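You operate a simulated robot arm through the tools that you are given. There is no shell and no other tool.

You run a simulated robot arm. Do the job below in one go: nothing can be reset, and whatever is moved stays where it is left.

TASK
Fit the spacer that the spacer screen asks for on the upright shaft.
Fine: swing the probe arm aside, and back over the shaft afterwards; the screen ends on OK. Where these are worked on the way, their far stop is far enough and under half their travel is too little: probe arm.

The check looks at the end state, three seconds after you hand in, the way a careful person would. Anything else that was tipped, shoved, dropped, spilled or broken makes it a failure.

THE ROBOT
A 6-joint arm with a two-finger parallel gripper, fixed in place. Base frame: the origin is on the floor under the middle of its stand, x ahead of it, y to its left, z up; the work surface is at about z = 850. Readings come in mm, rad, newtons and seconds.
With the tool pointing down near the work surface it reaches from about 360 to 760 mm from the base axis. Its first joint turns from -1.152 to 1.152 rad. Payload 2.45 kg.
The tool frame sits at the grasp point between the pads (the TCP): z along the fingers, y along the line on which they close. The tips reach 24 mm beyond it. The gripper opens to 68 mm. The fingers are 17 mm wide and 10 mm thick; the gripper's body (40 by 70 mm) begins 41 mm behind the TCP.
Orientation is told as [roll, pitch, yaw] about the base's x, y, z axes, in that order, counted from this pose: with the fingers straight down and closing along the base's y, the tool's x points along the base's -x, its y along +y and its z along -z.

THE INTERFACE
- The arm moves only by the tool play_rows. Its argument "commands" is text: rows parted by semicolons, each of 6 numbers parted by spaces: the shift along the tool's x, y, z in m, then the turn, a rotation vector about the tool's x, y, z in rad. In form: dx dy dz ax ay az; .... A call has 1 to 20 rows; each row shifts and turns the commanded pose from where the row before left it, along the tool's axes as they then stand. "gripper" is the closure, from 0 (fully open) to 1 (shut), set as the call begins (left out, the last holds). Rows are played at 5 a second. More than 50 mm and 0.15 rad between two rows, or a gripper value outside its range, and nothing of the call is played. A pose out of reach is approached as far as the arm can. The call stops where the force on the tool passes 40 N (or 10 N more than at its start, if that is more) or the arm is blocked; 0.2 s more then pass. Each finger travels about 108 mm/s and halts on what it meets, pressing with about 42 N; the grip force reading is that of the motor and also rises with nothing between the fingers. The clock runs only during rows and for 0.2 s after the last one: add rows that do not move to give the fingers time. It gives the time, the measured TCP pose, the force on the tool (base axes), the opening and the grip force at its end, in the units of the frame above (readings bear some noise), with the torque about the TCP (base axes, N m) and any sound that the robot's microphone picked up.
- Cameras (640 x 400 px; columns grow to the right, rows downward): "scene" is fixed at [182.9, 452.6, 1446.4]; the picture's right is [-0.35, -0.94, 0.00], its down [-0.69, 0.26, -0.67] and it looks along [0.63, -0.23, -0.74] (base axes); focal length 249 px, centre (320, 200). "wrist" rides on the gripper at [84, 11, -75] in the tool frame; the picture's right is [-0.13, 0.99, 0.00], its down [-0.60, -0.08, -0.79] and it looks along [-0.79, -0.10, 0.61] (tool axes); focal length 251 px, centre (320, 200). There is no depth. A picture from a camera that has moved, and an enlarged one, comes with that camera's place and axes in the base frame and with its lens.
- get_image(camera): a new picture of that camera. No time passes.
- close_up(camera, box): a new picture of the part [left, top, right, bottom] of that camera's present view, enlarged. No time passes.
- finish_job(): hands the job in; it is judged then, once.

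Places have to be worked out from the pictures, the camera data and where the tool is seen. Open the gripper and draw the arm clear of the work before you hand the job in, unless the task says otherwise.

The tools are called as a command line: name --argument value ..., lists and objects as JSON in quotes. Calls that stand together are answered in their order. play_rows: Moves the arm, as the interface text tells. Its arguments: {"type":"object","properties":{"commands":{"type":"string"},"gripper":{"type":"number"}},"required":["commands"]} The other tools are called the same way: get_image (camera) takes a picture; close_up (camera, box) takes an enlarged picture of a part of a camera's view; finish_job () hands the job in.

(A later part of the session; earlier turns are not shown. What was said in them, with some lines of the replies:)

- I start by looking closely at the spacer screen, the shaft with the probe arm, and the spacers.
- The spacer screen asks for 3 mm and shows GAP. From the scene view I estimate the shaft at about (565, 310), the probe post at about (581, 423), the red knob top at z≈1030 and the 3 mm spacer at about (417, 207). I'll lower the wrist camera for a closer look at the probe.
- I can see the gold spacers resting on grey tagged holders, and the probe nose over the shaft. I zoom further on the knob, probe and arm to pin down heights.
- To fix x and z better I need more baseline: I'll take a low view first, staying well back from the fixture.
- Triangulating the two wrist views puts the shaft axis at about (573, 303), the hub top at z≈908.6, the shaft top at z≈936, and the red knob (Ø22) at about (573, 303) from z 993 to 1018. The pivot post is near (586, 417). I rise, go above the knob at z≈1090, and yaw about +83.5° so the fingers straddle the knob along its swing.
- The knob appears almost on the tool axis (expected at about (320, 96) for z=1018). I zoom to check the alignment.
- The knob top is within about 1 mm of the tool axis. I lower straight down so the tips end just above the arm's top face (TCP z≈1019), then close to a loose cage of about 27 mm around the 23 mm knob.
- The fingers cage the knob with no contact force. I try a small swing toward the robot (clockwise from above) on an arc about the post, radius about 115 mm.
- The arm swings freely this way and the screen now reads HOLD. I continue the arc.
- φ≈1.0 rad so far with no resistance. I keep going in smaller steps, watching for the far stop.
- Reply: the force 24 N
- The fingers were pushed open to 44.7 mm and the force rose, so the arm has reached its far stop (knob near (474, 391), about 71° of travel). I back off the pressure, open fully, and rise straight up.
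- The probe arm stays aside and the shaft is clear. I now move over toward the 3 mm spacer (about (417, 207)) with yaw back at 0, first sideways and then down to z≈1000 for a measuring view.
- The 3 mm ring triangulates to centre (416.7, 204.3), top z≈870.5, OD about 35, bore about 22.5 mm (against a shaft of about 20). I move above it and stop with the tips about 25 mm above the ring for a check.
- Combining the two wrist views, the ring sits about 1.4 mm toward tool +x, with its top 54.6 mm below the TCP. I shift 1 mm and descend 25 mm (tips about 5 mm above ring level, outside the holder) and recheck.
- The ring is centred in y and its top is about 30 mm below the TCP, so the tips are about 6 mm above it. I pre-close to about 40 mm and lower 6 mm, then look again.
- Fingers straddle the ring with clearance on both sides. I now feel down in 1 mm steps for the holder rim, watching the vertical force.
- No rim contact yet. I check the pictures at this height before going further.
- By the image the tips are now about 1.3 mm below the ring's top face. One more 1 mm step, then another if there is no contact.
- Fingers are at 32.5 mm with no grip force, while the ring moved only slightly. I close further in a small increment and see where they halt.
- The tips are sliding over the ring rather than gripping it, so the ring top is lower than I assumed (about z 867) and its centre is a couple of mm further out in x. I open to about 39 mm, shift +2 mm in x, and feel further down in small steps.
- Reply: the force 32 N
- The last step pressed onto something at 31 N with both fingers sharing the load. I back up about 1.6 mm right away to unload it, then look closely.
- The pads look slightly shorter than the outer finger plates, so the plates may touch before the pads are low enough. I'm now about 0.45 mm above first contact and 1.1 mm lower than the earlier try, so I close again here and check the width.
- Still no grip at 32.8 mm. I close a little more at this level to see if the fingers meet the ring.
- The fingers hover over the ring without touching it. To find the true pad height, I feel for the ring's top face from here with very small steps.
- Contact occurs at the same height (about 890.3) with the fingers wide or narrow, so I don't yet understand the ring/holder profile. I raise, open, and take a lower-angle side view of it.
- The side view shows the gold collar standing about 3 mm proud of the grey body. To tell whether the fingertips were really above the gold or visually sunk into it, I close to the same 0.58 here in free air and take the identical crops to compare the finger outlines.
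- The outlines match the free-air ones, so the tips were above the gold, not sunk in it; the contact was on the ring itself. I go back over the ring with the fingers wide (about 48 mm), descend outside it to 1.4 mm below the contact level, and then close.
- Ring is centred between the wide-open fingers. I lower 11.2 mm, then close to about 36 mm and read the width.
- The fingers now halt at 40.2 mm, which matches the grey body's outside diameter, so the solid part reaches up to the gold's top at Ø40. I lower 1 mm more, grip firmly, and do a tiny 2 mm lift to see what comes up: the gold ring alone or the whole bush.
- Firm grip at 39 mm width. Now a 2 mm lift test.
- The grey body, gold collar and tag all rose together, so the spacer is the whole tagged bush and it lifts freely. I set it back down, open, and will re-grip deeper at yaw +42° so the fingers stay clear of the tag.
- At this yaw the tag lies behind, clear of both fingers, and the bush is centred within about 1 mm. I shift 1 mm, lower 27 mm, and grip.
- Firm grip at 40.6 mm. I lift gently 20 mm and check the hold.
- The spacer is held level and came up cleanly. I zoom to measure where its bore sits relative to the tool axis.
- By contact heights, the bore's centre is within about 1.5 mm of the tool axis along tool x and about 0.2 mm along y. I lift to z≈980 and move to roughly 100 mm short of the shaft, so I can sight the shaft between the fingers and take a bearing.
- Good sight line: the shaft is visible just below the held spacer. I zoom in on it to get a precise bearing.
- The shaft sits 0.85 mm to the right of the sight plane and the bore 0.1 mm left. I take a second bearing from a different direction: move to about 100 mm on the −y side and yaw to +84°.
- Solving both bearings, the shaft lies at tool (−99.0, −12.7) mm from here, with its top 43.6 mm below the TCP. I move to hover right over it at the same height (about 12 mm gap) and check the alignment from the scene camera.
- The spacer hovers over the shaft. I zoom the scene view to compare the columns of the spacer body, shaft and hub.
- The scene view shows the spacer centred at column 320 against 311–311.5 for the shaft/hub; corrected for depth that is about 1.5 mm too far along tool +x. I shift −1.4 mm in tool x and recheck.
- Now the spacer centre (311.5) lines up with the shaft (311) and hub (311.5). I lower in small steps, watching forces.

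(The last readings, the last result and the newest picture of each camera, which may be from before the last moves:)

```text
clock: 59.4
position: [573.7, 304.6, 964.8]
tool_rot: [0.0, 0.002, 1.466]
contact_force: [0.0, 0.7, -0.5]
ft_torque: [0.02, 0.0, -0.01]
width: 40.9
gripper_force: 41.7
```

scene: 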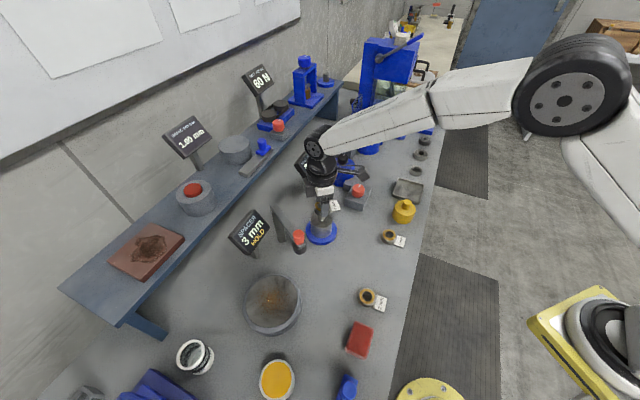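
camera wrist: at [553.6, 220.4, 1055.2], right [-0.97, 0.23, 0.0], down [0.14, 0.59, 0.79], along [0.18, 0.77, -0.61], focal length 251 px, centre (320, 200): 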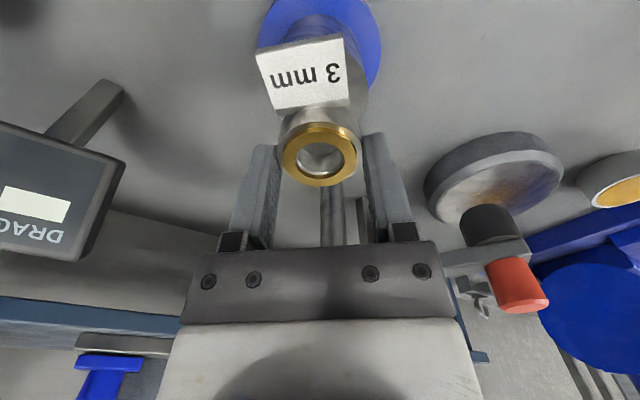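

No contact yet at cmd z≈966. I look and continue.

close_up --camera "scene" --box '[307, 195, 337, 225]'

play_rows --commands "0 0 0.001 0 0 0;0 0 0.001 0 0 0;0 0 0 0 0 0"

play_rows --commands "0 0 0.001 0 0 0;0 0 0.001 0 0 0;0 0 0 0 0 0"

close_up --camera "scene" --box '[307, 195, 337, 225]'

close_up --camera "wrist" --box '[280, 115, 360, 195]'

```text
13.33 times, centred on (322, 210) of scene
camera zoom: at [182.9, 452.6, 1446.4], right [-0.35, -0.94, 0.0], down [-0.69, 0.26, -0.67], along [0.63, -0.23, -0.74], focal length 3318 px, centre (293, 67)
```

zoom: 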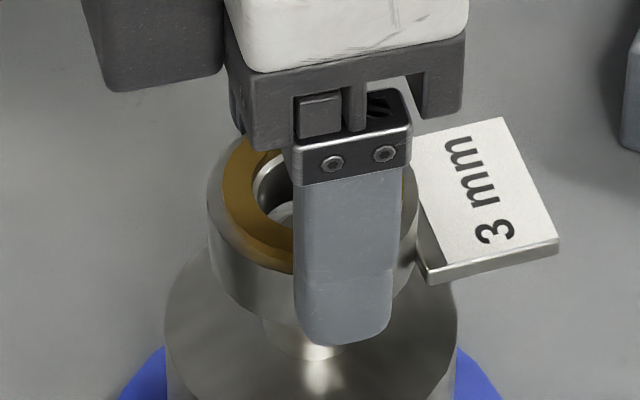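

```text
clock: 60.2
position: [572.3, 303.9, 963.8]
tool_rot: [0.001, 0.0, 1.467]
contact_force: [0.0, -1.0, -1.5]
ft_torque: [0.02, 0.0, 0.01]
width: 40.7
gripper_force: 42.2
```

```text
clock: 61.0
position: [572.3, 304.4, 962.0]
tool_rot: [0.0, -0.001, 1.465]
contact_force: [0.1, 0.3, -1.0]
ft_torque: [0.01, 0.0, 0.03]
width: 41.0
gripper_force: 42.4
```

```text
13.33 times, centred on (322, 210) of scene
camera zoom: at [182.9, 452.6, 1446.4], right [-0.35, -0.94, 0.0], down [-0.69, 0.26, -0.67], along [0.63, -0.23, -0.74], focal length 3318 px, centre (293, 67)
```

zoom: 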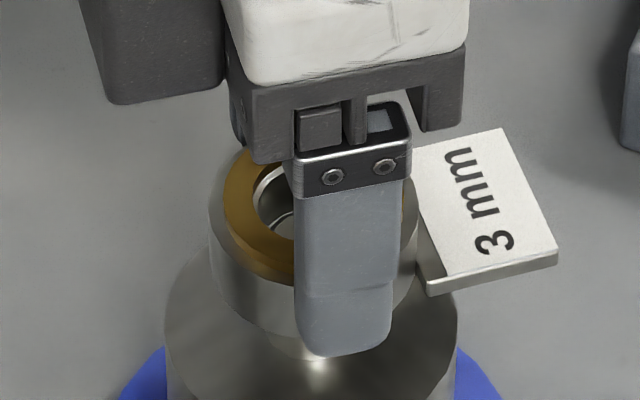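

```text
5.00 times, centred on (320, 155) of wrist
camera zoom: at [554.0, 221.5, 1037.1], right [-0.97, 0.23, 0.0], down [0.14, 0.59, 0.79], along [0.18, 0.77, -0.61], focal length 1257 px, centre (320, 425)
```

zoom: 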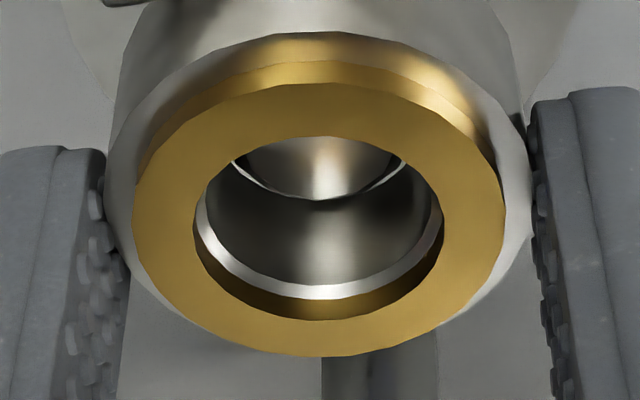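

Still free at z≈962 and the bore shows the shaft entering. I continue lowering in modest steps.

play_rows --commands "0 0 0.001 0 0 0;0 0 0.001 0 0 0;0 0 0.001 0 0 0;0 0 0 0 0 0"

play_rows --commands "0 0 0.001 0 0 0;0 0 0.001 0 0 0;0 0 0.001 0 0 0;0 0 0 0 0 0"

close_up --camera "wrist" --box '[280, 115, 360, 195]'

close_up --camera "scene" --box '[307, 195, 337, 225]'

```text
clock: 62.0
position: [573.8, 305.0, 957.8]
tool_rot: [-0.001, 0.001, 1.466]
contact_force: [0.2, 1.2, -0.6]
ft_torque: [0.02, 0.02, 0.01]
width: 40.9
gripper_force: 41.8
```

```text
clock: 63.0
position: [573.8, 304.9, 956.2]
tool_rot: [0.0, 0.001, 1.465]
contact_force: [-0.3, 0.5, -0.6]
ft_torque: [0.0, 0.04, 0.02]
width: 40.8
gripper_force: 41.9
```

```text
5.00 times, centred on (320, 155) of wrist
camera zoom: at [554.2, 221.8, 1031.2], right [-0.97, 0.23, 0.0], down [0.14, 0.59, 0.79], along [0.18, 0.77, -0.61], focal length 1257 px, centre (320, 425)
```

zoom: 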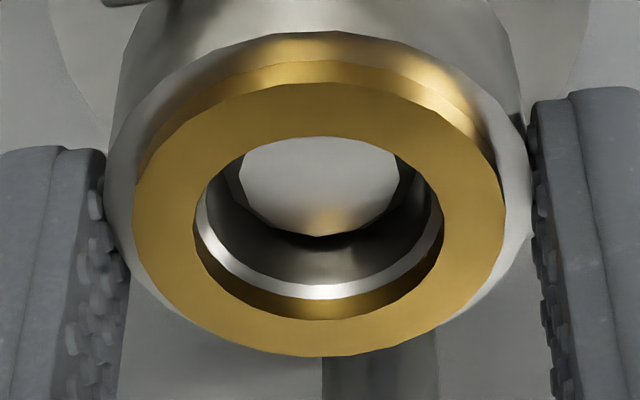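

```text
13.33 times, centred on (322, 210) of scene
camera zoom: at [182.9, 452.6, 1446.4], right [-0.35, -0.94, 0.0], down [-0.69, 0.26, -0.67], along [0.63, -0.23, -0.74], focal length 3318 px, centre (293, 67)
```

zoom: 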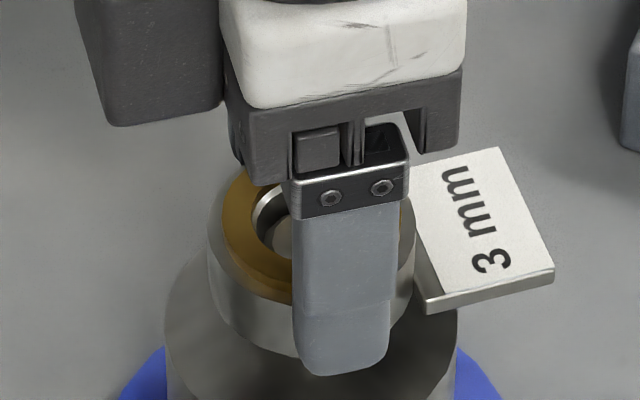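

The shaft's end face is now visible inside the bore, centred, with no contact force. I continue down in 3 mm calls.

play_rows --commands "0 0 0.0015 0 0 0;0 0 0.0015 0 0 0;0 0 0.0015 0 0 0;0 0 0.0015 0 0 0;0 0 0 0 0 0"

close_up --camera "wrist" --box '[280, 115, 360, 195]'

play_rows --commands "0 0 0.0015 0 0 0;0 0 0.0015 0 0 0;0 0 0.001 0 0 0;0 0 0 0 0 0"

close_up --camera "wrist" --box '[280, 115, 360, 195]'

close_up --camera "scene" --box '[307, 195, 337, 225]'

```text
clock: 64.2
position: [572.0, 304.9, 949.0]
tool_rot: [0.001, -0.001, 1.465]
contact_force: [0.1, -1.2, -0.4]
ft_torque: [0.0, 0.02, 0.0]
width: 41.1
gripper_force: 42.2
```

```text
5.00 times, centred on (320, 155) of wrist
camera zoom: at [553.8, 221.3, 1025.1], right [-0.97, 0.23, 0.0], down [0.14, 0.59, 0.79], along [0.18, 0.77, -0.61], focal length 1257 px, centre (320, 425)
```

zoom: 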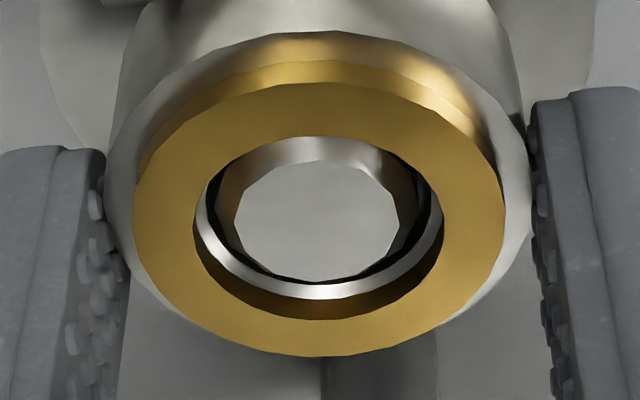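

```text
clock: 65.2
position: [573.0, 304.8, 945.1]
tool_rot: [0.001, 0.0, 1.467]
contact_force: [-0.1, -1.0, -0.2]
ft_torque: [0.0, -0.02, 0.0]
width: 40.5
gripper_force: 42.3
```

```text
5.00 times, centred on (320, 155) of wrist
camera zoom: at [554.0, 221.6, 1020.9], right [-0.97, 0.23, 0.0], down [0.14, 0.59, 0.79], along [0.18, 0.77, -0.61], focal length 1257 px, centre (320, 425)
```

zoom: 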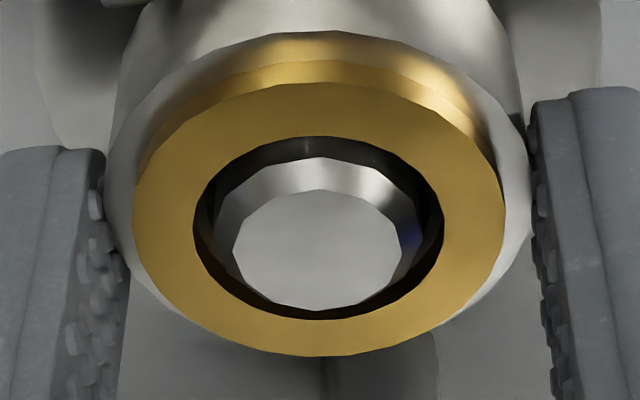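

```text
13.33 times, centred on (322, 210) of scene
camera zoom: at [182.9, 452.6, 1446.4], right [-0.35, -0.94, 0.0], down [-0.69, 0.26, -0.67], along [0.63, -0.23, -0.74], focal length 3318 px, centre (293, 67)
```

zoom: 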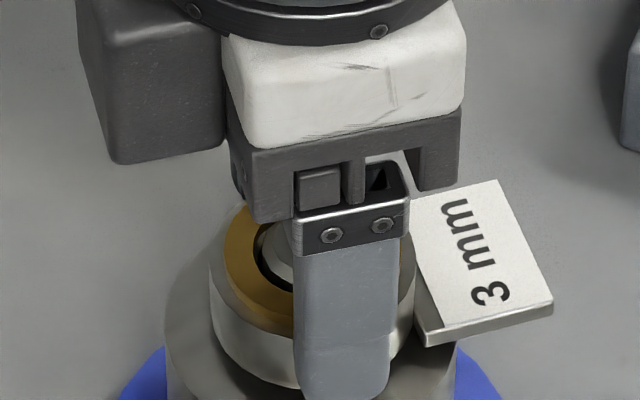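

The shaft is well inside the bore, well centred, zero force. Now 1 mm steps to find the seat on the hub.

play_rows --commands "0 0 0.001 0 0 0;0 0 0.001 0 0 0;0 0 0.001 0 0 0;0 0 0 0 0 0"

play_rows --commands "0 0 0.001 0 0 0;0 0 0 0 0 0"

play_rows --commands "0 0 0.001 0 0 0;0 0 0 0 0 0"

close_up --camera "scene" --box '[302, 195, 342, 235]'

```text
clock: 66.2
position: [573.4, 304.8, 942.9]
tool_rot: [-0.001, -0.001, 1.465]
contact_force: [0.5, 0.1, -1.6]
ft_torque: [0.02, 0.04, -0.01]
width: 40.6
gripper_force: 42.0
```

```text
clock: 66.8
position: [572.6, 304.8, 941.7]
tool_rot: [0.0, 0.0, 1.467]
contact_force: [-2.8, -1.1, 4.5]
ft_torque: [-0.04, 0.08, -0.01]
width: 40.9
gripper_force: 42.2
```

```text
clock: 67.4
position: [571.9, 304.7, 942.3]
tool_rot: [0.001, -0.001, 1.464]
contact_force: [-4.0, -4.1, 10.7]
ft_torque: [-0.12, 0.19, -0.05]
width: 40.7
gripper_force: 41.5
```

```text
10.00 times, centred on (322, 215) of scene
camera zoom: at [182.6, 452.4, 1446.5], right [-0.35, -0.94, 0.0], down [-0.69, 0.26, -0.67], along [0.63, -0.23, -0.74], focal length 2489 px, centre (300, 50)
```

zoom: 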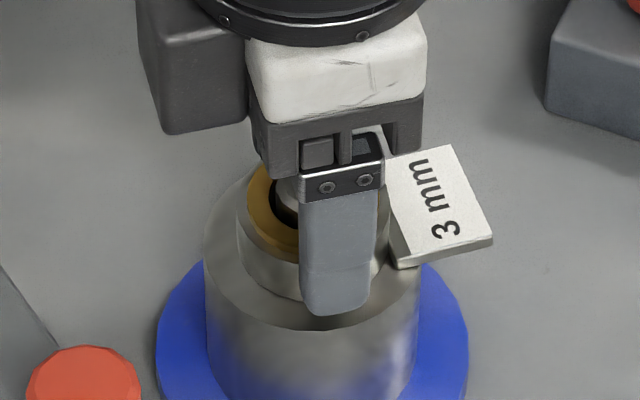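

Contact builds at about cmd z 942 (10.7 N now). I look closely to judge whether the spacer is on the hub face.

get_image --camera "wrist"

close_up --camera "wrist" --box '[260, 80, 380, 200]'

close_up --camera "scene" --box '[307, 205, 337, 235]'

```text
taken
camera wrist: at [554.1, 221.7, 1016.5], right [-0.97, 0.23, 0.0], down [0.14, 0.59, 0.79], along [0.18, 0.77, -0.61], focal length 251 px, centre (320, 200)
```

wrist: 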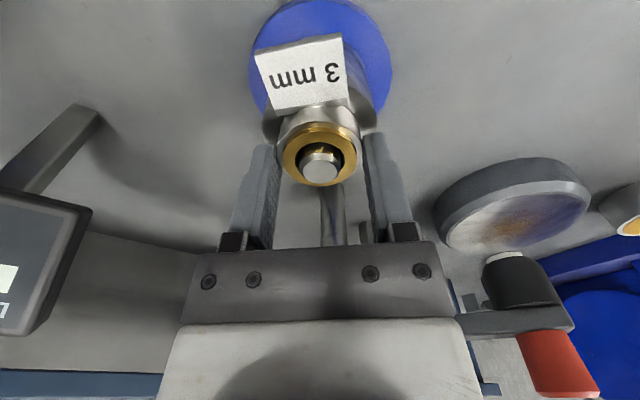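

```text
3.33 times, centred on (320, 140) of wrist
camera zoom: at [554.1, 221.7, 1016.5], right [-0.97, 0.23, 0.0], down [0.14, 0.59, 0.79], along [0.18, 0.77, -0.61], focal length 838 px, centre (320, 400)
```

zoom: 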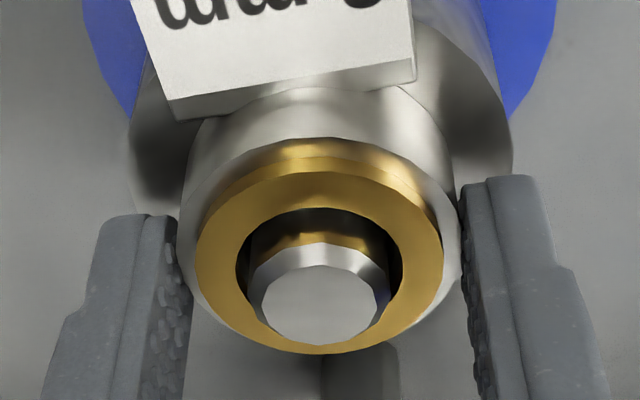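

```text
13.33 times, centred on (322, 220) of scene
camera zoom: at [182.6, 452.4, 1446.5], right [-0.35, -0.94, 0.0], down [-0.69, 0.26, -0.67], along [0.63, -0.23, -0.74], focal length 3318 px, centre (293, -67)
```

zoom: 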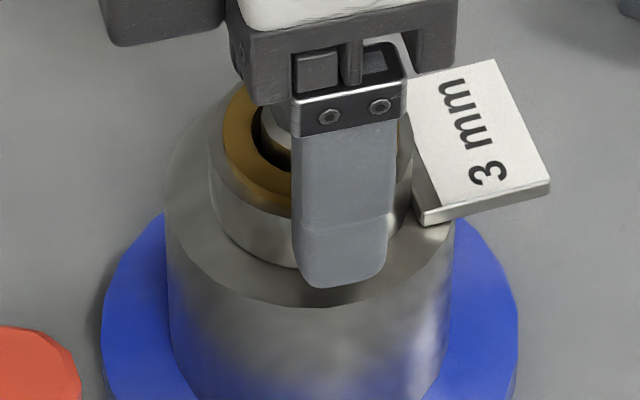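

It's unclear whether the spacer is fully down. I zoom harder on the line between spacer bottom and hub top.

close_up --camera "scene" --box '[306, 212, 324, 230]'

close_up --camera "scene" --box '[320, 212, 340, 230]'

close_up --camera "wrist" --box '[270, 80, 320, 150]'

```text
16.00 times, centred on (315, 221) of scene
camera zoom: at [182.6, 452.4, 1446.5], right [-0.35, -0.94, 0.0], down [-0.69, 0.26, -0.67], along [0.63, -0.23, -0.74], focal length 3982 px, centre (400, -136)
```

zoom: 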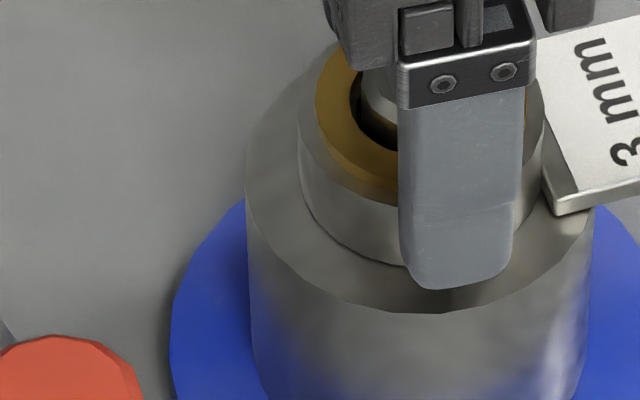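

```text
16.00 times, centred on (330, 221) of scene
camera zoom: at [182.6, 452.4, 1446.5], right [-0.35, -0.94, 0.0], down [-0.69, 0.26, -0.67], along [0.63, -0.23, -0.74], focal length 3982 px, centre (160, -136)
```

zoom: 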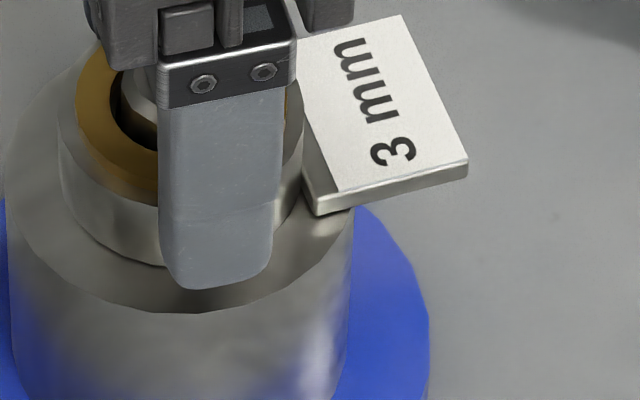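

```text
5.71 times, centred on (295, 115) of wrist
camera zoom: at [554.1, 221.7, 1016.5], right [-0.97, 0.23, 0.0], down [0.14, 0.59, 0.79], along [0.18, 0.77, -0.61], focal length 1437 px, centre (463, 686)
```

zoom: 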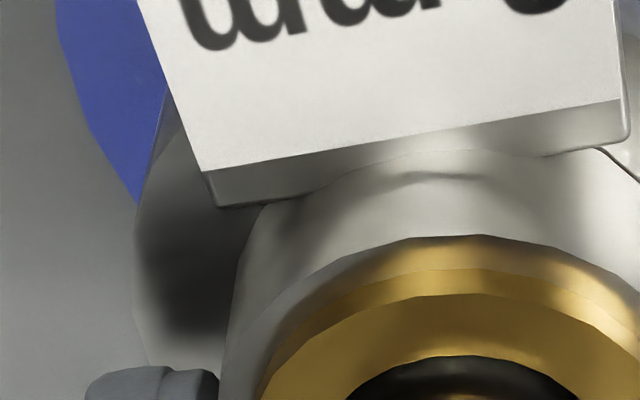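

The gap looks closed or under about 1 mm. I press 0.5 mm further to see whether the force rises stiffly (seated) or softly.

play_rows --commands "0 0 0.0005 0 0 0;0 0 0 0 0 0;0 0 0 0 0 0"

close_up --camera "wrist" --box '[280, 115, 360, 195]'

```text
clock: 68.2
position: [572.3, 304.3, 941.8]
tool_rot: [0.0, -0.001, 1.466]
contact_force: [-8.7, -6.6, 22.5]
ft_torque: [-0.24, 0.39, -0.1]
width: 40.9
gripper_force: 42.4
```

```text
5.00 times, centred on (320, 155) of wrist
camera zoom: at [554.1, 221.7, 1016.4], right [-0.97, 0.23, 0.0], down [0.14, 0.59, 0.79], along [0.18, 0.77, -0.61], focal length 1257 px, centre (320, 425)
```

zoom: 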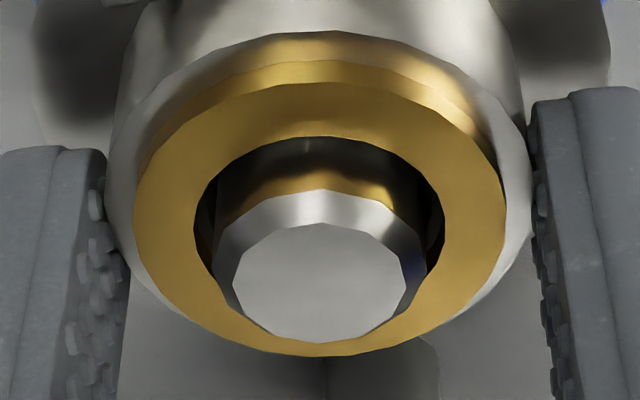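

The force now rises stiffly (about 24 N/mm) and centred near the axis, so the spacer is seated on the hub. I relieve the pressure by 0.8 mm and then open the fingers.

play_rows --commands "0 0 -0.0004 0 0 0;0 0 -0.0004 0 0 0;0 0 0 0 0 0"

play_rows --commands "0 0 0 0 0 0;0 0 0 0 0 0;0 0 0 0 0 0;0 0 0 0 0 0" --gripper 0.2

close_up --camera "wrist" --box '[260, 80, 380, 200]'

close_up --camera "scene" --box '[302, 205, 342, 245]'

```text
clock: 69.0
position: [573.5, 303.9, 941.0]
tool_rot: [-0.001, 0.0, 1.467]
contact_force: [-4.0, -2.0, 12.8]
ft_torque: [-0.11, 0.16, -0.13]
width: 40.7
gripper_force: 41.6
```

```text
clock: 70.0
position: [572.2, 304.4, 941.2]
tool_rot: [-0.001, 0.001, 1.466]
contact_force: [0.0, 0.5, -0.3]
ft_torque: [-0.01, -0.01, -0.01]
width: 54.7
gripper_force: 0.0
```

```text
3.33 times, centred on (320, 140) of wrist
camera zoom: at [554.4, 221.7, 1016.4], right [-0.97, 0.23, 0.0], down [0.14, 0.59, 0.79], along [0.18, 0.77, -0.61], focal length 838 px, centre (320, 400)
```

zoom: 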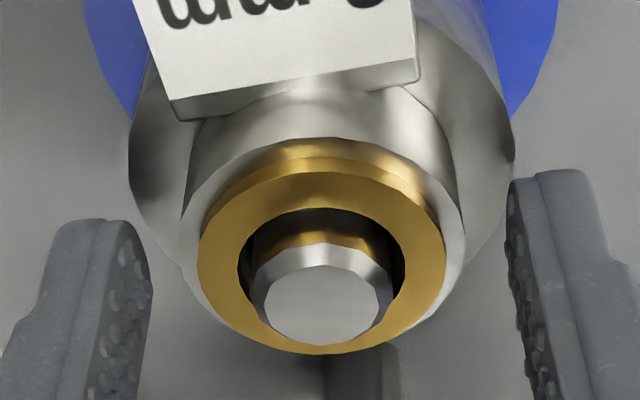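

```text
10.00 times, centred on (322, 225) of scene
camera zoom: at [182.9, 452.6, 1446.4], right [-0.35, -0.94, 0.0], down [-0.69, 0.26, -0.67], along [0.63, -0.23, -0.74], focal length 2489 px, centre (300, -50)
```

zoom: 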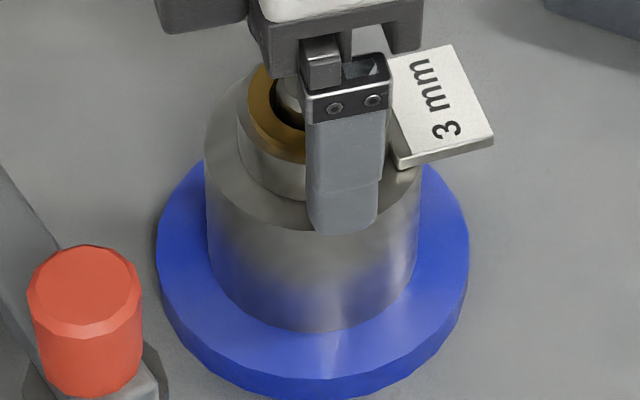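

Released with no movement, so the spacer is seated on the hub around the shaft. I rise straight up and check it from above.

play_rows --commands "0 0 -0.005 0 0 0;0 0 -0.015 0 0 0;0 0 -0.03 0 0 0;0 0 -0.03 0 0 0;0 0 -0.03 0 0 0;0 0 -0.03 0 0 0;0 0 0 0 0 0"

get_image --camera "wrist"

close_up --camera "scene" --box '[225, 190, 355, 260]'

```text
clock: 71.6
position: [573.4, 304.6, 1082.2]
tool_rot: [0.001, 0.002, 1.467]
contact_force: [-0.6, -0.3, -1.0]
ft_torque: [0.02, -0.02, -0.01]
width: 54.3
gripper_force: 0.0
```

```text
taken
camera wrist: at [554.3, 221.4, 1156.9], right [-0.97, 0.23, 0.0], down [0.14, 0.59, 0.79], along [0.18, 0.77, -0.61], focal length 251 px, centre (320, 200)
```

wrist: 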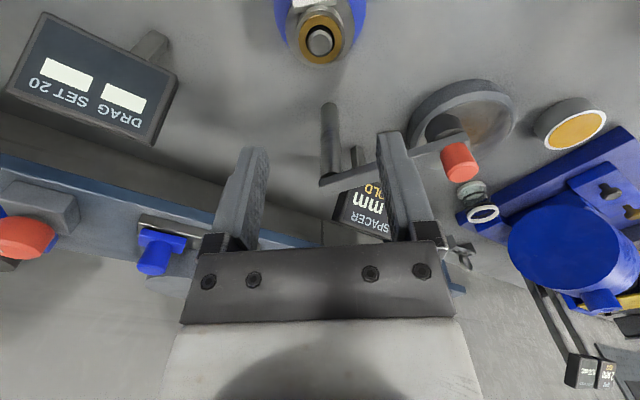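

```text
4.92 times, centred on (290, 225) of scene
camera zoom: at [182.9, 452.6, 1446.4], right [-0.35, -0.94, 0.0], down [-0.69, 0.26, -0.67], along [0.63, -0.23, -0.74], focal length 1225 px, centre (468, 77)
```

zoom: 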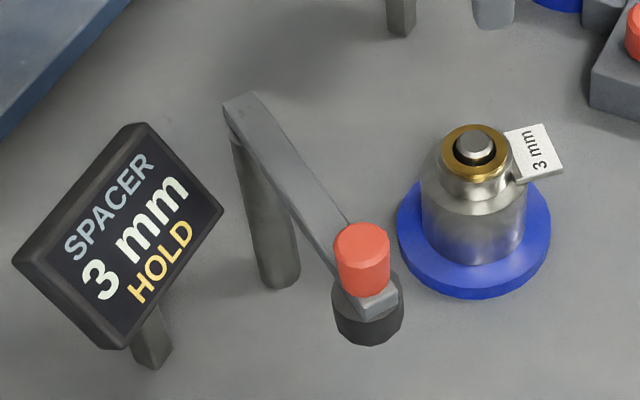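

The spacer is on the shaft, flat on the hub; the screen reads HOLD while the probe is aside. I now go above the knob (about (476, 391.5)) at height, with yaw about 0.22 rad and the gripper open.

play_rows --commands "0 0 -0.008 0 0 0;-0.01536 0.02122 0 0 0 0;-0.01536 0.02122 0 0 0 0;-0.01536 0.02122 0 0 0 0;-0.01536 0.02122 0 0 0 0;-0.01536 0.02122 0 0 0 0;0 0 0 0 0 0.1381;0 0 0 0 0 0.1381;0 0 0 0 0 0.1381;0 0 0 0 0 0.1381;0 0 0 0 0 0.1381;0 0 0 0 0 0.1381;0 0 0 0 0 0.1381;0 0 0 0 0 0.1381;0 0 0 0 0 0.1381;0 0 0 0 0 0" --gripper 0

get_image --camera "wrist"

close_up --camera "wrist" --box '[270, 20, 370, 140]'

```text
clock: 75.0
position: [476.1, 393.7, 1089.0]
tool_rot: [0.0, 0.001, 0.221]
contact_force: [0.2, 0.6, 0.4]
ft_torque: [0.0, 0.0, 0.03]
width: 68.2
gripper_force: 0.0
```

```text
taken
camera wrist: at [391.7, 384.0, 1164.2], right [-0.09, 1.0, 0.0], down [0.61, 0.06, 0.79], along [0.79, 0.07, -0.61], focal length 251 px, centre (320, 200)
```

wrist: 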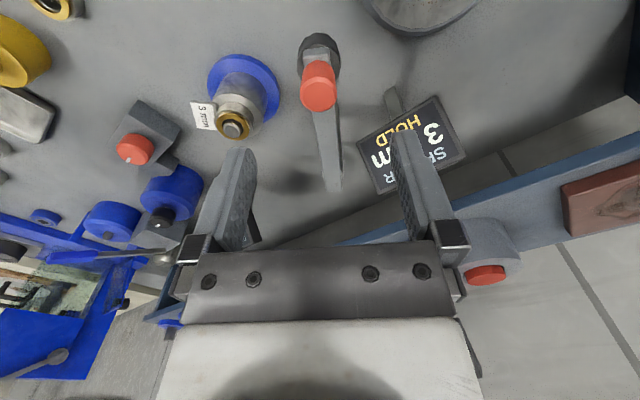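

```text
3.33 times, centred on (320, 80) of wrist
camera zoom: at [391.7, 384.0, 1164.2], right [-0.09, 1.0, 0.0], down [0.61, 0.06, 0.79], along [0.79, 0.07, -0.61], focal length 838 px, centre (320, 600)
```

zoom: 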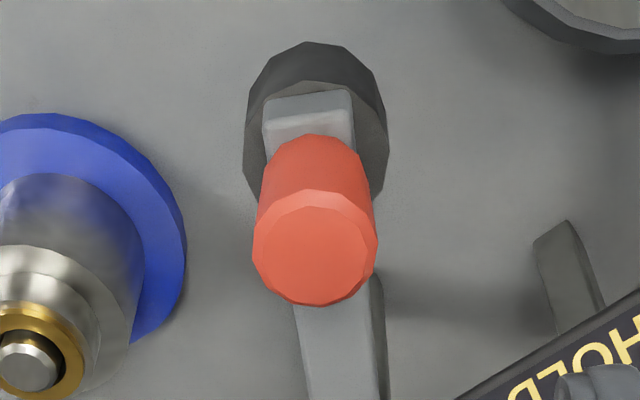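

The knob is about 0.8 mm off in each axis. I correct and lower onto it, fingers either side, tips just above the arm, then close to the same loose cage.

play_rows --commands "0.0008 -0.0008 0 0 0 0;0 0 0.018 0 0 0;0 0 0.018 0 0 0;0 0 0.018 0 0 0;0 0 0.01 0 0 0;0 0 0.006 0 0 0;0 0 0 0 0 0"

play_rows --commands "0 0 0 0 0 0;0 0 0 0 0 0;0 0 0 0 0 0" --gripper 0.6

get_image --camera "wrist"

close_up --camera "scene" --box '[225, 180, 355, 260]'

```text
clock: 76.6
position: [474.9, 391.5, 1018.5]
tool_rot: [-0.001, 0.001, 0.224]
contact_force: [-0.4, -0.9, -0.1]
ft_torque: [0.01, -0.04, -0.03]
width: 67.9
gripper_force: 0.0
```

```text
clock: 77.4
position: [475.9, 391.1, 1019.0]
tool_rot: [0.0, 0.0, 0.224]
contact_force: [0.1, -0.2, -0.6]
ft_torque: [0.02, 0.04, 0.03]
width: 27.5
gripper_force: 0.1
```

```text
taken
camera wrist: at [391.4, 382.6, 1094.3], right [-0.09, 1.0, 0.0], down [0.61, 0.06, 0.79], along [0.79, 0.07, -0.61], focal length 251 px, centre (320, 200)
```

wrist: 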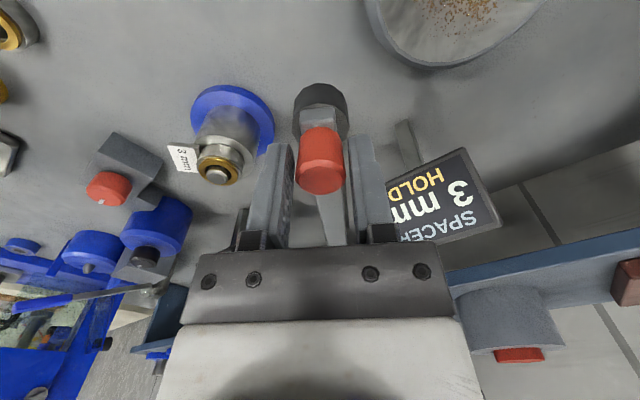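

```text
4.92 times, centred on (290, 220) of scene
camera zoom: at [182.9, 452.6, 1446.4], right [-0.35, -0.94, 0.0], down [-0.69, 0.26, -0.67], along [0.63, -0.23, -0.74], focal length 1225 px, centre (468, 102)
```

zoom: 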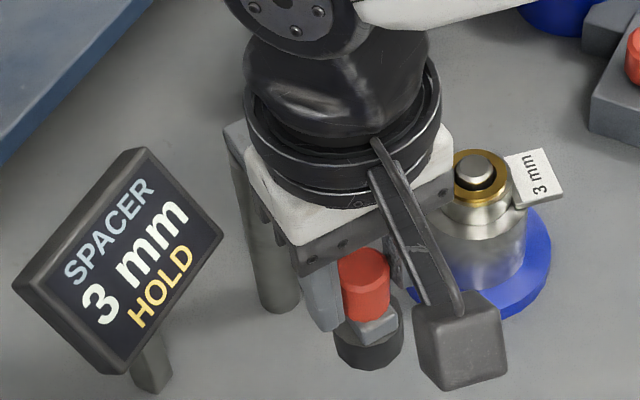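

Caged again without contact. I swing the arm back along the reverse arc (radius 114 mm), first about 0.96 rad of the 1.234 needed.

play_rows --commands "-0.0002 -0.00683 0 0 0 -0.06;-0.0002 -0.00683 0 0 0 -0.06;-0.0002 -0.00683 0 0 0 -0.06;-0.0002 -0.00683 0 0 0 -0.06;-0.0002 -0.00683 0 0 0 -0.06;-0.0002 -0.00683 0 0 0 -0.06;-0.0002 -0.00683 0 0 0 -0.06;-0.0002 -0.00683 0 0 0 -0.06"

get_image --camera "wrist"

play_rows --commands "-0.0002 -0.00683 0 0 0 -0.06;-0.0002 -0.00683 0 0 0 -0.06;-0.0002 -0.00683 0 0 0 -0.06;-0.0002 -0.00683 0 0 0 -0.06;-0.0002 -0.00683 0 0 0 -0.06;-0.0002 -0.00683 0 0 0 -0.06;-0.0002 -0.00683 0 0 0 -0.06;-0.0002 -0.00683 0 0 0 -0.06"

get_image --camera "wrist"

close_up --camera "scene" --box '[225, 170, 365, 260]'

```text
clock: 79.2
position: [497.8, 342.9, 1018.8]
tool_rot: [-0.001, 0.001, 0.704]
contact_force: [-0.1, 0.1, 0.8]
ft_torque: [0.0, 0.01, -0.03]
width: 27.6
gripper_force: 0.1
```

```text
taken
camera wrist: at [428.8, 295.9, 1094.6], right [-0.54, 0.84, 0.0], down [0.51, 0.33, 0.79], along [0.67, 0.43, -0.61], focal length 251 px, centre (320, 200)
```

wrist: 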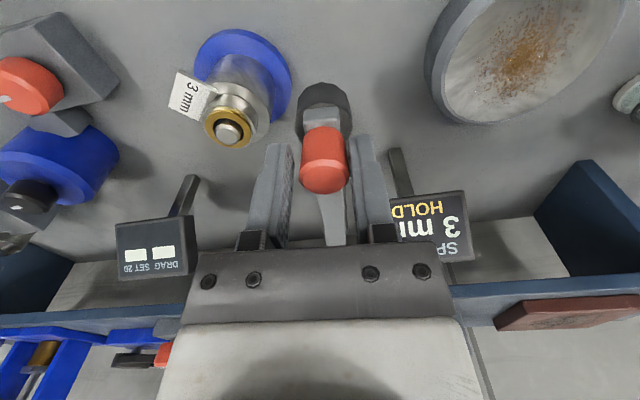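

```text
clock: 81.0
position: [542.9, 311.5, 1019.0]
tool_rot: [0.0, 0.0, 1.186]
contact_force: [-1.0, -0.3, -0.1]
ft_torque: [0.0, -0.01, 0.02]
width: 27.4
gripper_force: 0.5
```

```text
taken
camera wrist: at [501.6, 236.5, 1093.8], right [-0.87, 0.49, 0.0], down [0.3, 0.53, 0.79], along [0.39, 0.69, -0.61], focal length 251 px, centre (320, 200)
```

wrist: 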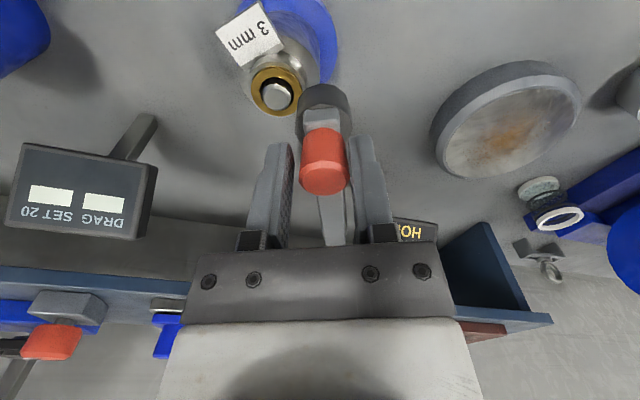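

```text
4.44 times, centred on (295, 215) of scene
camera zoom: at [182.9, 452.6, 1446.4], right [-0.35, -0.94, 0.0], down [-0.69, 0.26, -0.67], along [0.63, -0.23, -0.74], focal length 1106 px, centre (431, 133)
```

zoom: 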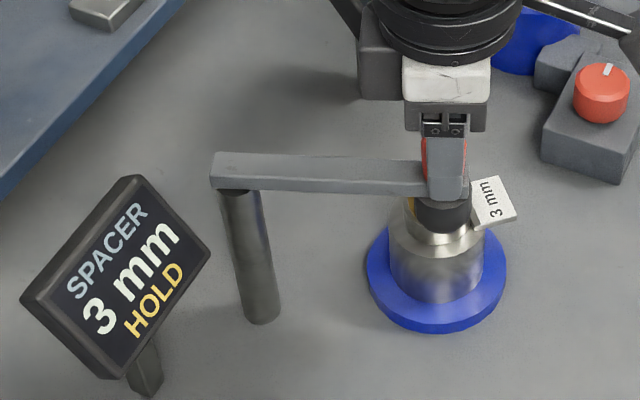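

The arm is almost home and nothing is touched; the screen still says HOLD. I do the last 0.274 rad slowly.

play_rows --commands "-0.0001 -0.00456 0 0 0 -0.04;-0.0001 -0.00456 0 0 0 -0.04;-0.0001 -0.00456 0 0 0 -0.04;-0.0001 -0.00456 0 0 0 -0.04;-0.0001 -0.00456 0 0 0 -0.04;-0.0001 -0.00456 0 0 0 -0.04;-0.0001 -0.0039 0 0 0 -0.034;0 0 0 0 0 0"

get_image --camera "wrist"

close_up --camera "scene" --box '[225, 170, 365, 260]'

```text
clock: 82.8
position: [573.2, 304.9, 1018.5]
tool_rot: [0.001, 0.0, 1.457]
contact_force: [-0.1, 0.0, -0.6]
ft_torque: [0.01, 0.01, -0.02]
width: 27.3
gripper_force: 0.1
```

```text
taken
camera wrist: at [553.7, 221.0, 1094.2], right [-0.97, 0.24, 0.0], down [0.15, 0.59, 0.79], along [0.19, 0.77, -0.61], focal length 251 px, centre (320, 200)
```

wrist: 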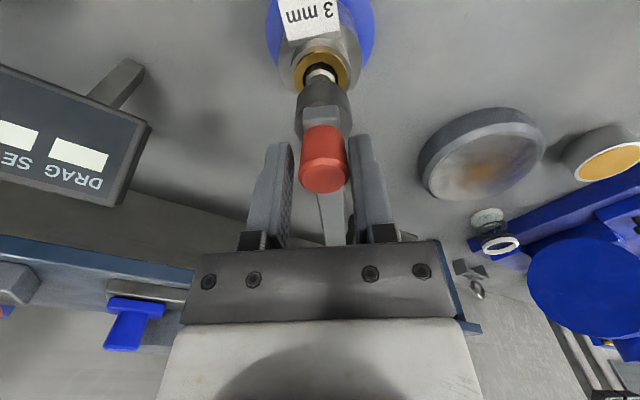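

```text
4.44 times, centred on (295, 215) of scene
camera zoom: at [182.9, 452.6, 1446.4], right [-0.35, -0.94, 0.0], down [-0.69, 0.26, -0.67], along [0.63, -0.23, -0.74], focal length 1106 px, centre (431, 133)
```

zoom: 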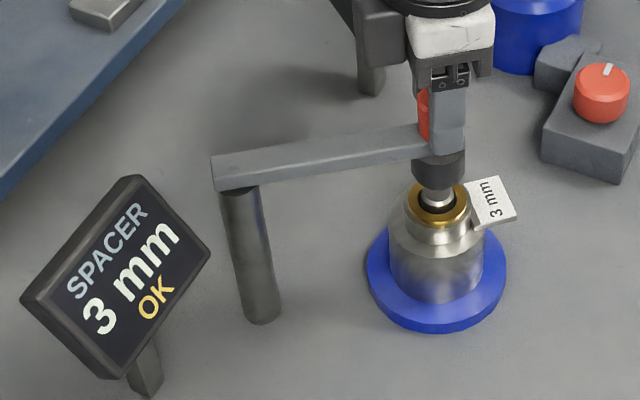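

The screen now reads OK with the probe back over the shaft. The knob rests on the trailing finger, about 1.5 mm short of its original place, so I nudge it that last bit.

play_rows --commands "0 -0.0008 0 0 0 0;0 -0.0007 0 0 0 0;0 0 0 0 0 0"

close_up --camera "wrist" --box '[260, 60, 380, 200]'

close_up --camera "scene" --box '[225, 170, 365, 260]'

```text
clock: 83.6
position: [574.3, 303.7, 1018.8]
tool_rot: [0.0, 0.0, 1.459]
contact_force: [-0.1, 0.6, 1.3]
ft_torque: [0.03, 0.0, 0.02]
width: 27.3
gripper_force: 0.1
```

```text
2.86 times, centred on (320, 130) of wrist
camera zoom: at [555.0, 220.5, 1094.4], right [-0.97, 0.24, 0.0], down [0.15, 0.59, 0.79], along [0.19, 0.77, -0.61], focal length 718 px, centre (320, 400)
```

zoom: 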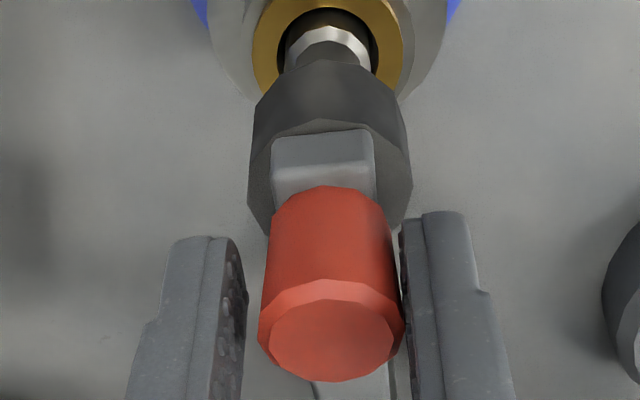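

```text
4.44 times, centred on (295, 215) of scene
camera zoom: at [182.9, 452.6, 1446.4], right [-0.35, -0.94, 0.0], down [-0.69, 0.26, -0.67], along [0.63, -0.23, -0.74], focal length 1106 px, centre (431, 133)
```

zoom: 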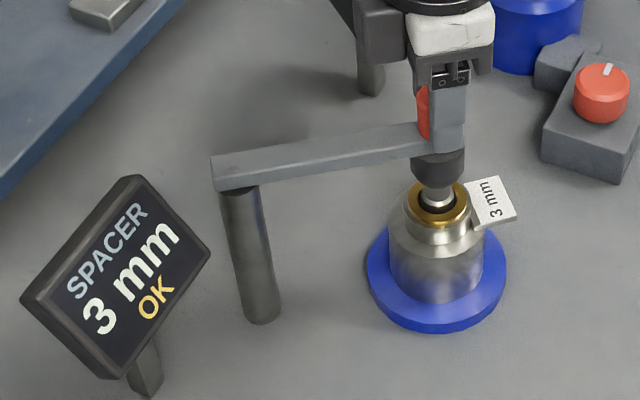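

The knob is now back within about 0.3 mm of its original position and the screen still says OK. I open the fingers and rise straight up.

play_rows --commands "0 0 0 0 0 0;0 0 0 0 0 0;0 0 0 0 0 0;0 0 -0.01 0 0 0;0 0 -0.02 0 0 0;0 0 -0.03 0 0 0;0 0 -0.03 0 0 0;0 0 -0.03 0 0 0;0 0 0 0 0 0" --gripper 0

get_image --camera "wrist"

close_up --camera "scene" --box '[225, 170, 365, 260]'

```text
clock: 85.6
position: [574.2, 303.9, 1138.9]
tool_rot: [-0.001, 0.0, 1.46]
contact_force: [0.2, 0.8, 0.5]
ft_torque: [-0.02, -0.01, -0.02]
width: 68.1
gripper_force: 0.0
```

```text
taken
camera wrist: at [554.8, 221.0, 1214.4], right [-0.97, 0.24, 0.0], down [0.15, 0.59, 0.79], along [0.19, 0.77, -0.61], focal length 251 px, centre (320, 200)
```

wrist: 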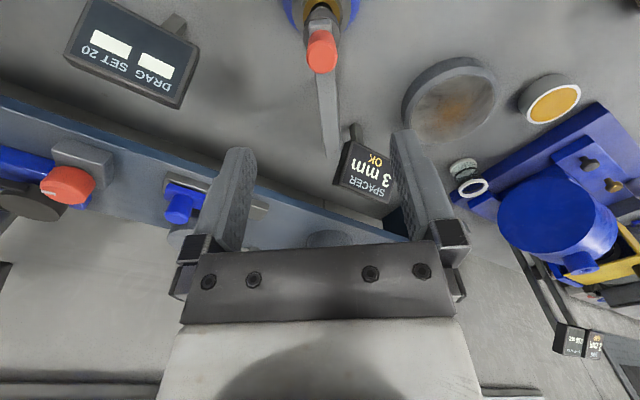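

```text
4.44 times, centred on (295, 215) of scene
camera zoom: at [182.9, 452.6, 1446.4], right [-0.35, -0.94, 0.0], down [-0.69, 0.26, -0.67], along [0.63, -0.23, -0.74], focal length 1106 px, centre (431, 133)
```

zoom: 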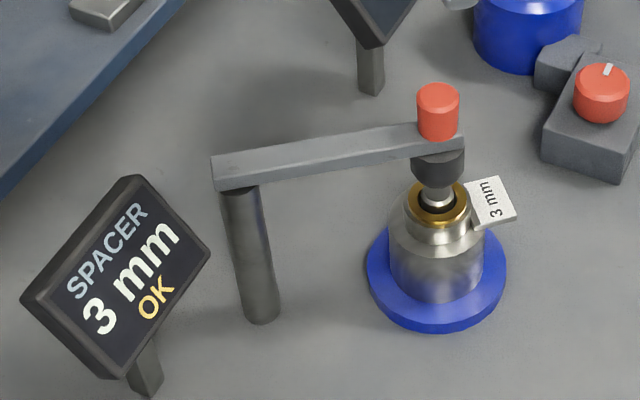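

Probe over the shaft, 3 mm spacer seated, screen OK. I retreat the arm up and back, clear of the work, then take a final look at everything.

play_rows --commands "0 0 -0.028 0 0 0;0 0 -0.028 0 0 0;0 0 -0.028 0 0 0;0 0 -0.028 0 0 0;0.0151 0.0335 0 0 0 0;0.0151 0.0335 0 0 0 0;0.0151 0.0335 0 0 0 0;0.0151 0.0335 0 0 0 0;0.0151 0.0335 0 0 0 0;0.0151 0.0335 0 0 0 0;0 0 0 0 0 0;0 0 0 0 0 0"

get_image --camera "scene"

close_up --camera "scene" --box '[225, 170, 365, 260]'

close_up --camera "scene" --box '[340, 200, 430, 320]'

```text
clock: 88.2
position: [362.1, 236.7, 1249.6]
tool_rot: [-0.001, 0.001, 1.459]
contact_force: [0.5, -0.3, -0.2]
ft_torque: [-0.03, 0.0, 0.0]
width: 68.0
gripper_force: 0.0
```

```text
taken
```

scene: 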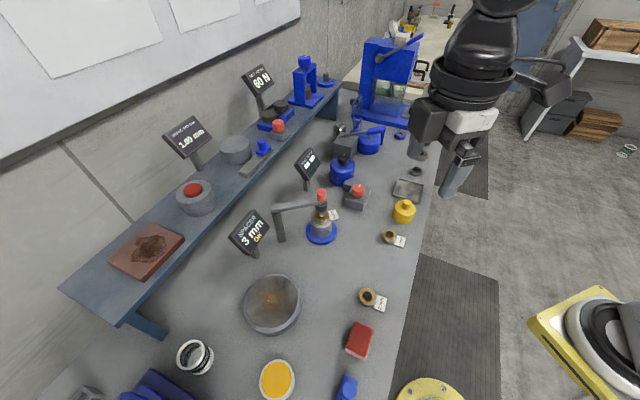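

```text
4.44 times, centred on (295, 215) of scene
camera zoom: at [182.9, 452.6, 1446.4], right [-0.35, -0.94, 0.0], down [-0.69, 0.26, -0.67], along [0.63, -0.23, -0.74], focal length 1106 px, centre (431, 133)
```

zoom: 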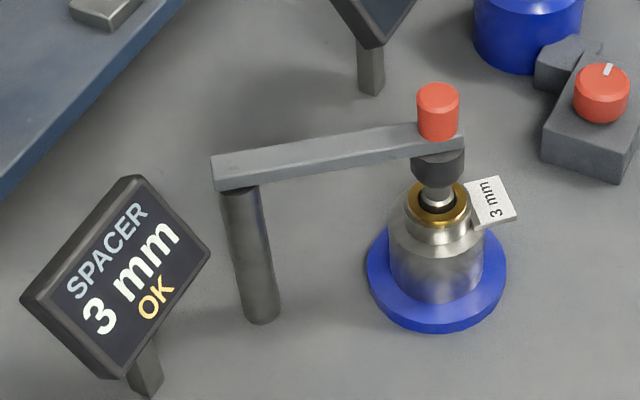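

```text
3.33 times, centred on (385, 260) of scene
camera zoom: at [182.9, 452.6, 1446.4], right [-0.35, -0.94, 0.0], down [-0.69, 0.26, -0.67], along [0.63, -0.23, -0.74], focal length 830 px, centre (103, 0)
```

zoom: 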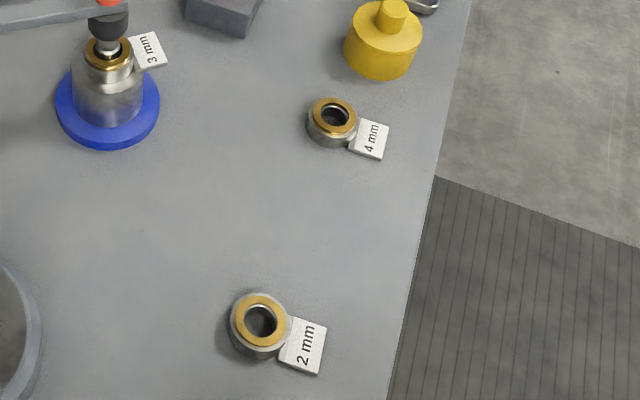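

The 3 mm spacer is seated on the shaft, the probe arm is back over it and the screen reads OK. The 2 mm and 4 mm spacers and everything else are undisturbed, and the arm is clear with the gripper open. I hand in the job.

finish_job

```text
The job is handed in.
```

The 3 mm spacer is on the upright shaft, resting flat on the hub. The probe arm is back over the shaft and the spacer screen reads OK.

- **Probe arm:** I swung it aside to its far stop, about 71° of travel, before fitting the spacer. Afterwards I brought its knob back to within about 0.3 mm of where it started.
- **Spacer:** The 3 mm tag is part of the spacer, so it now sits on the hub with it. My first grips slid over the top of the ring. Pressing down to find its height put about 31 N on it before I backed off, and it did not shift. The final grip held and the spacer went onto the shaft without catching.
- **Surroundings:** The last pictures show the 2 mm and 4 mm spacers and the rest of the bench where they were. The gripper is open and the arm is clear of the work.
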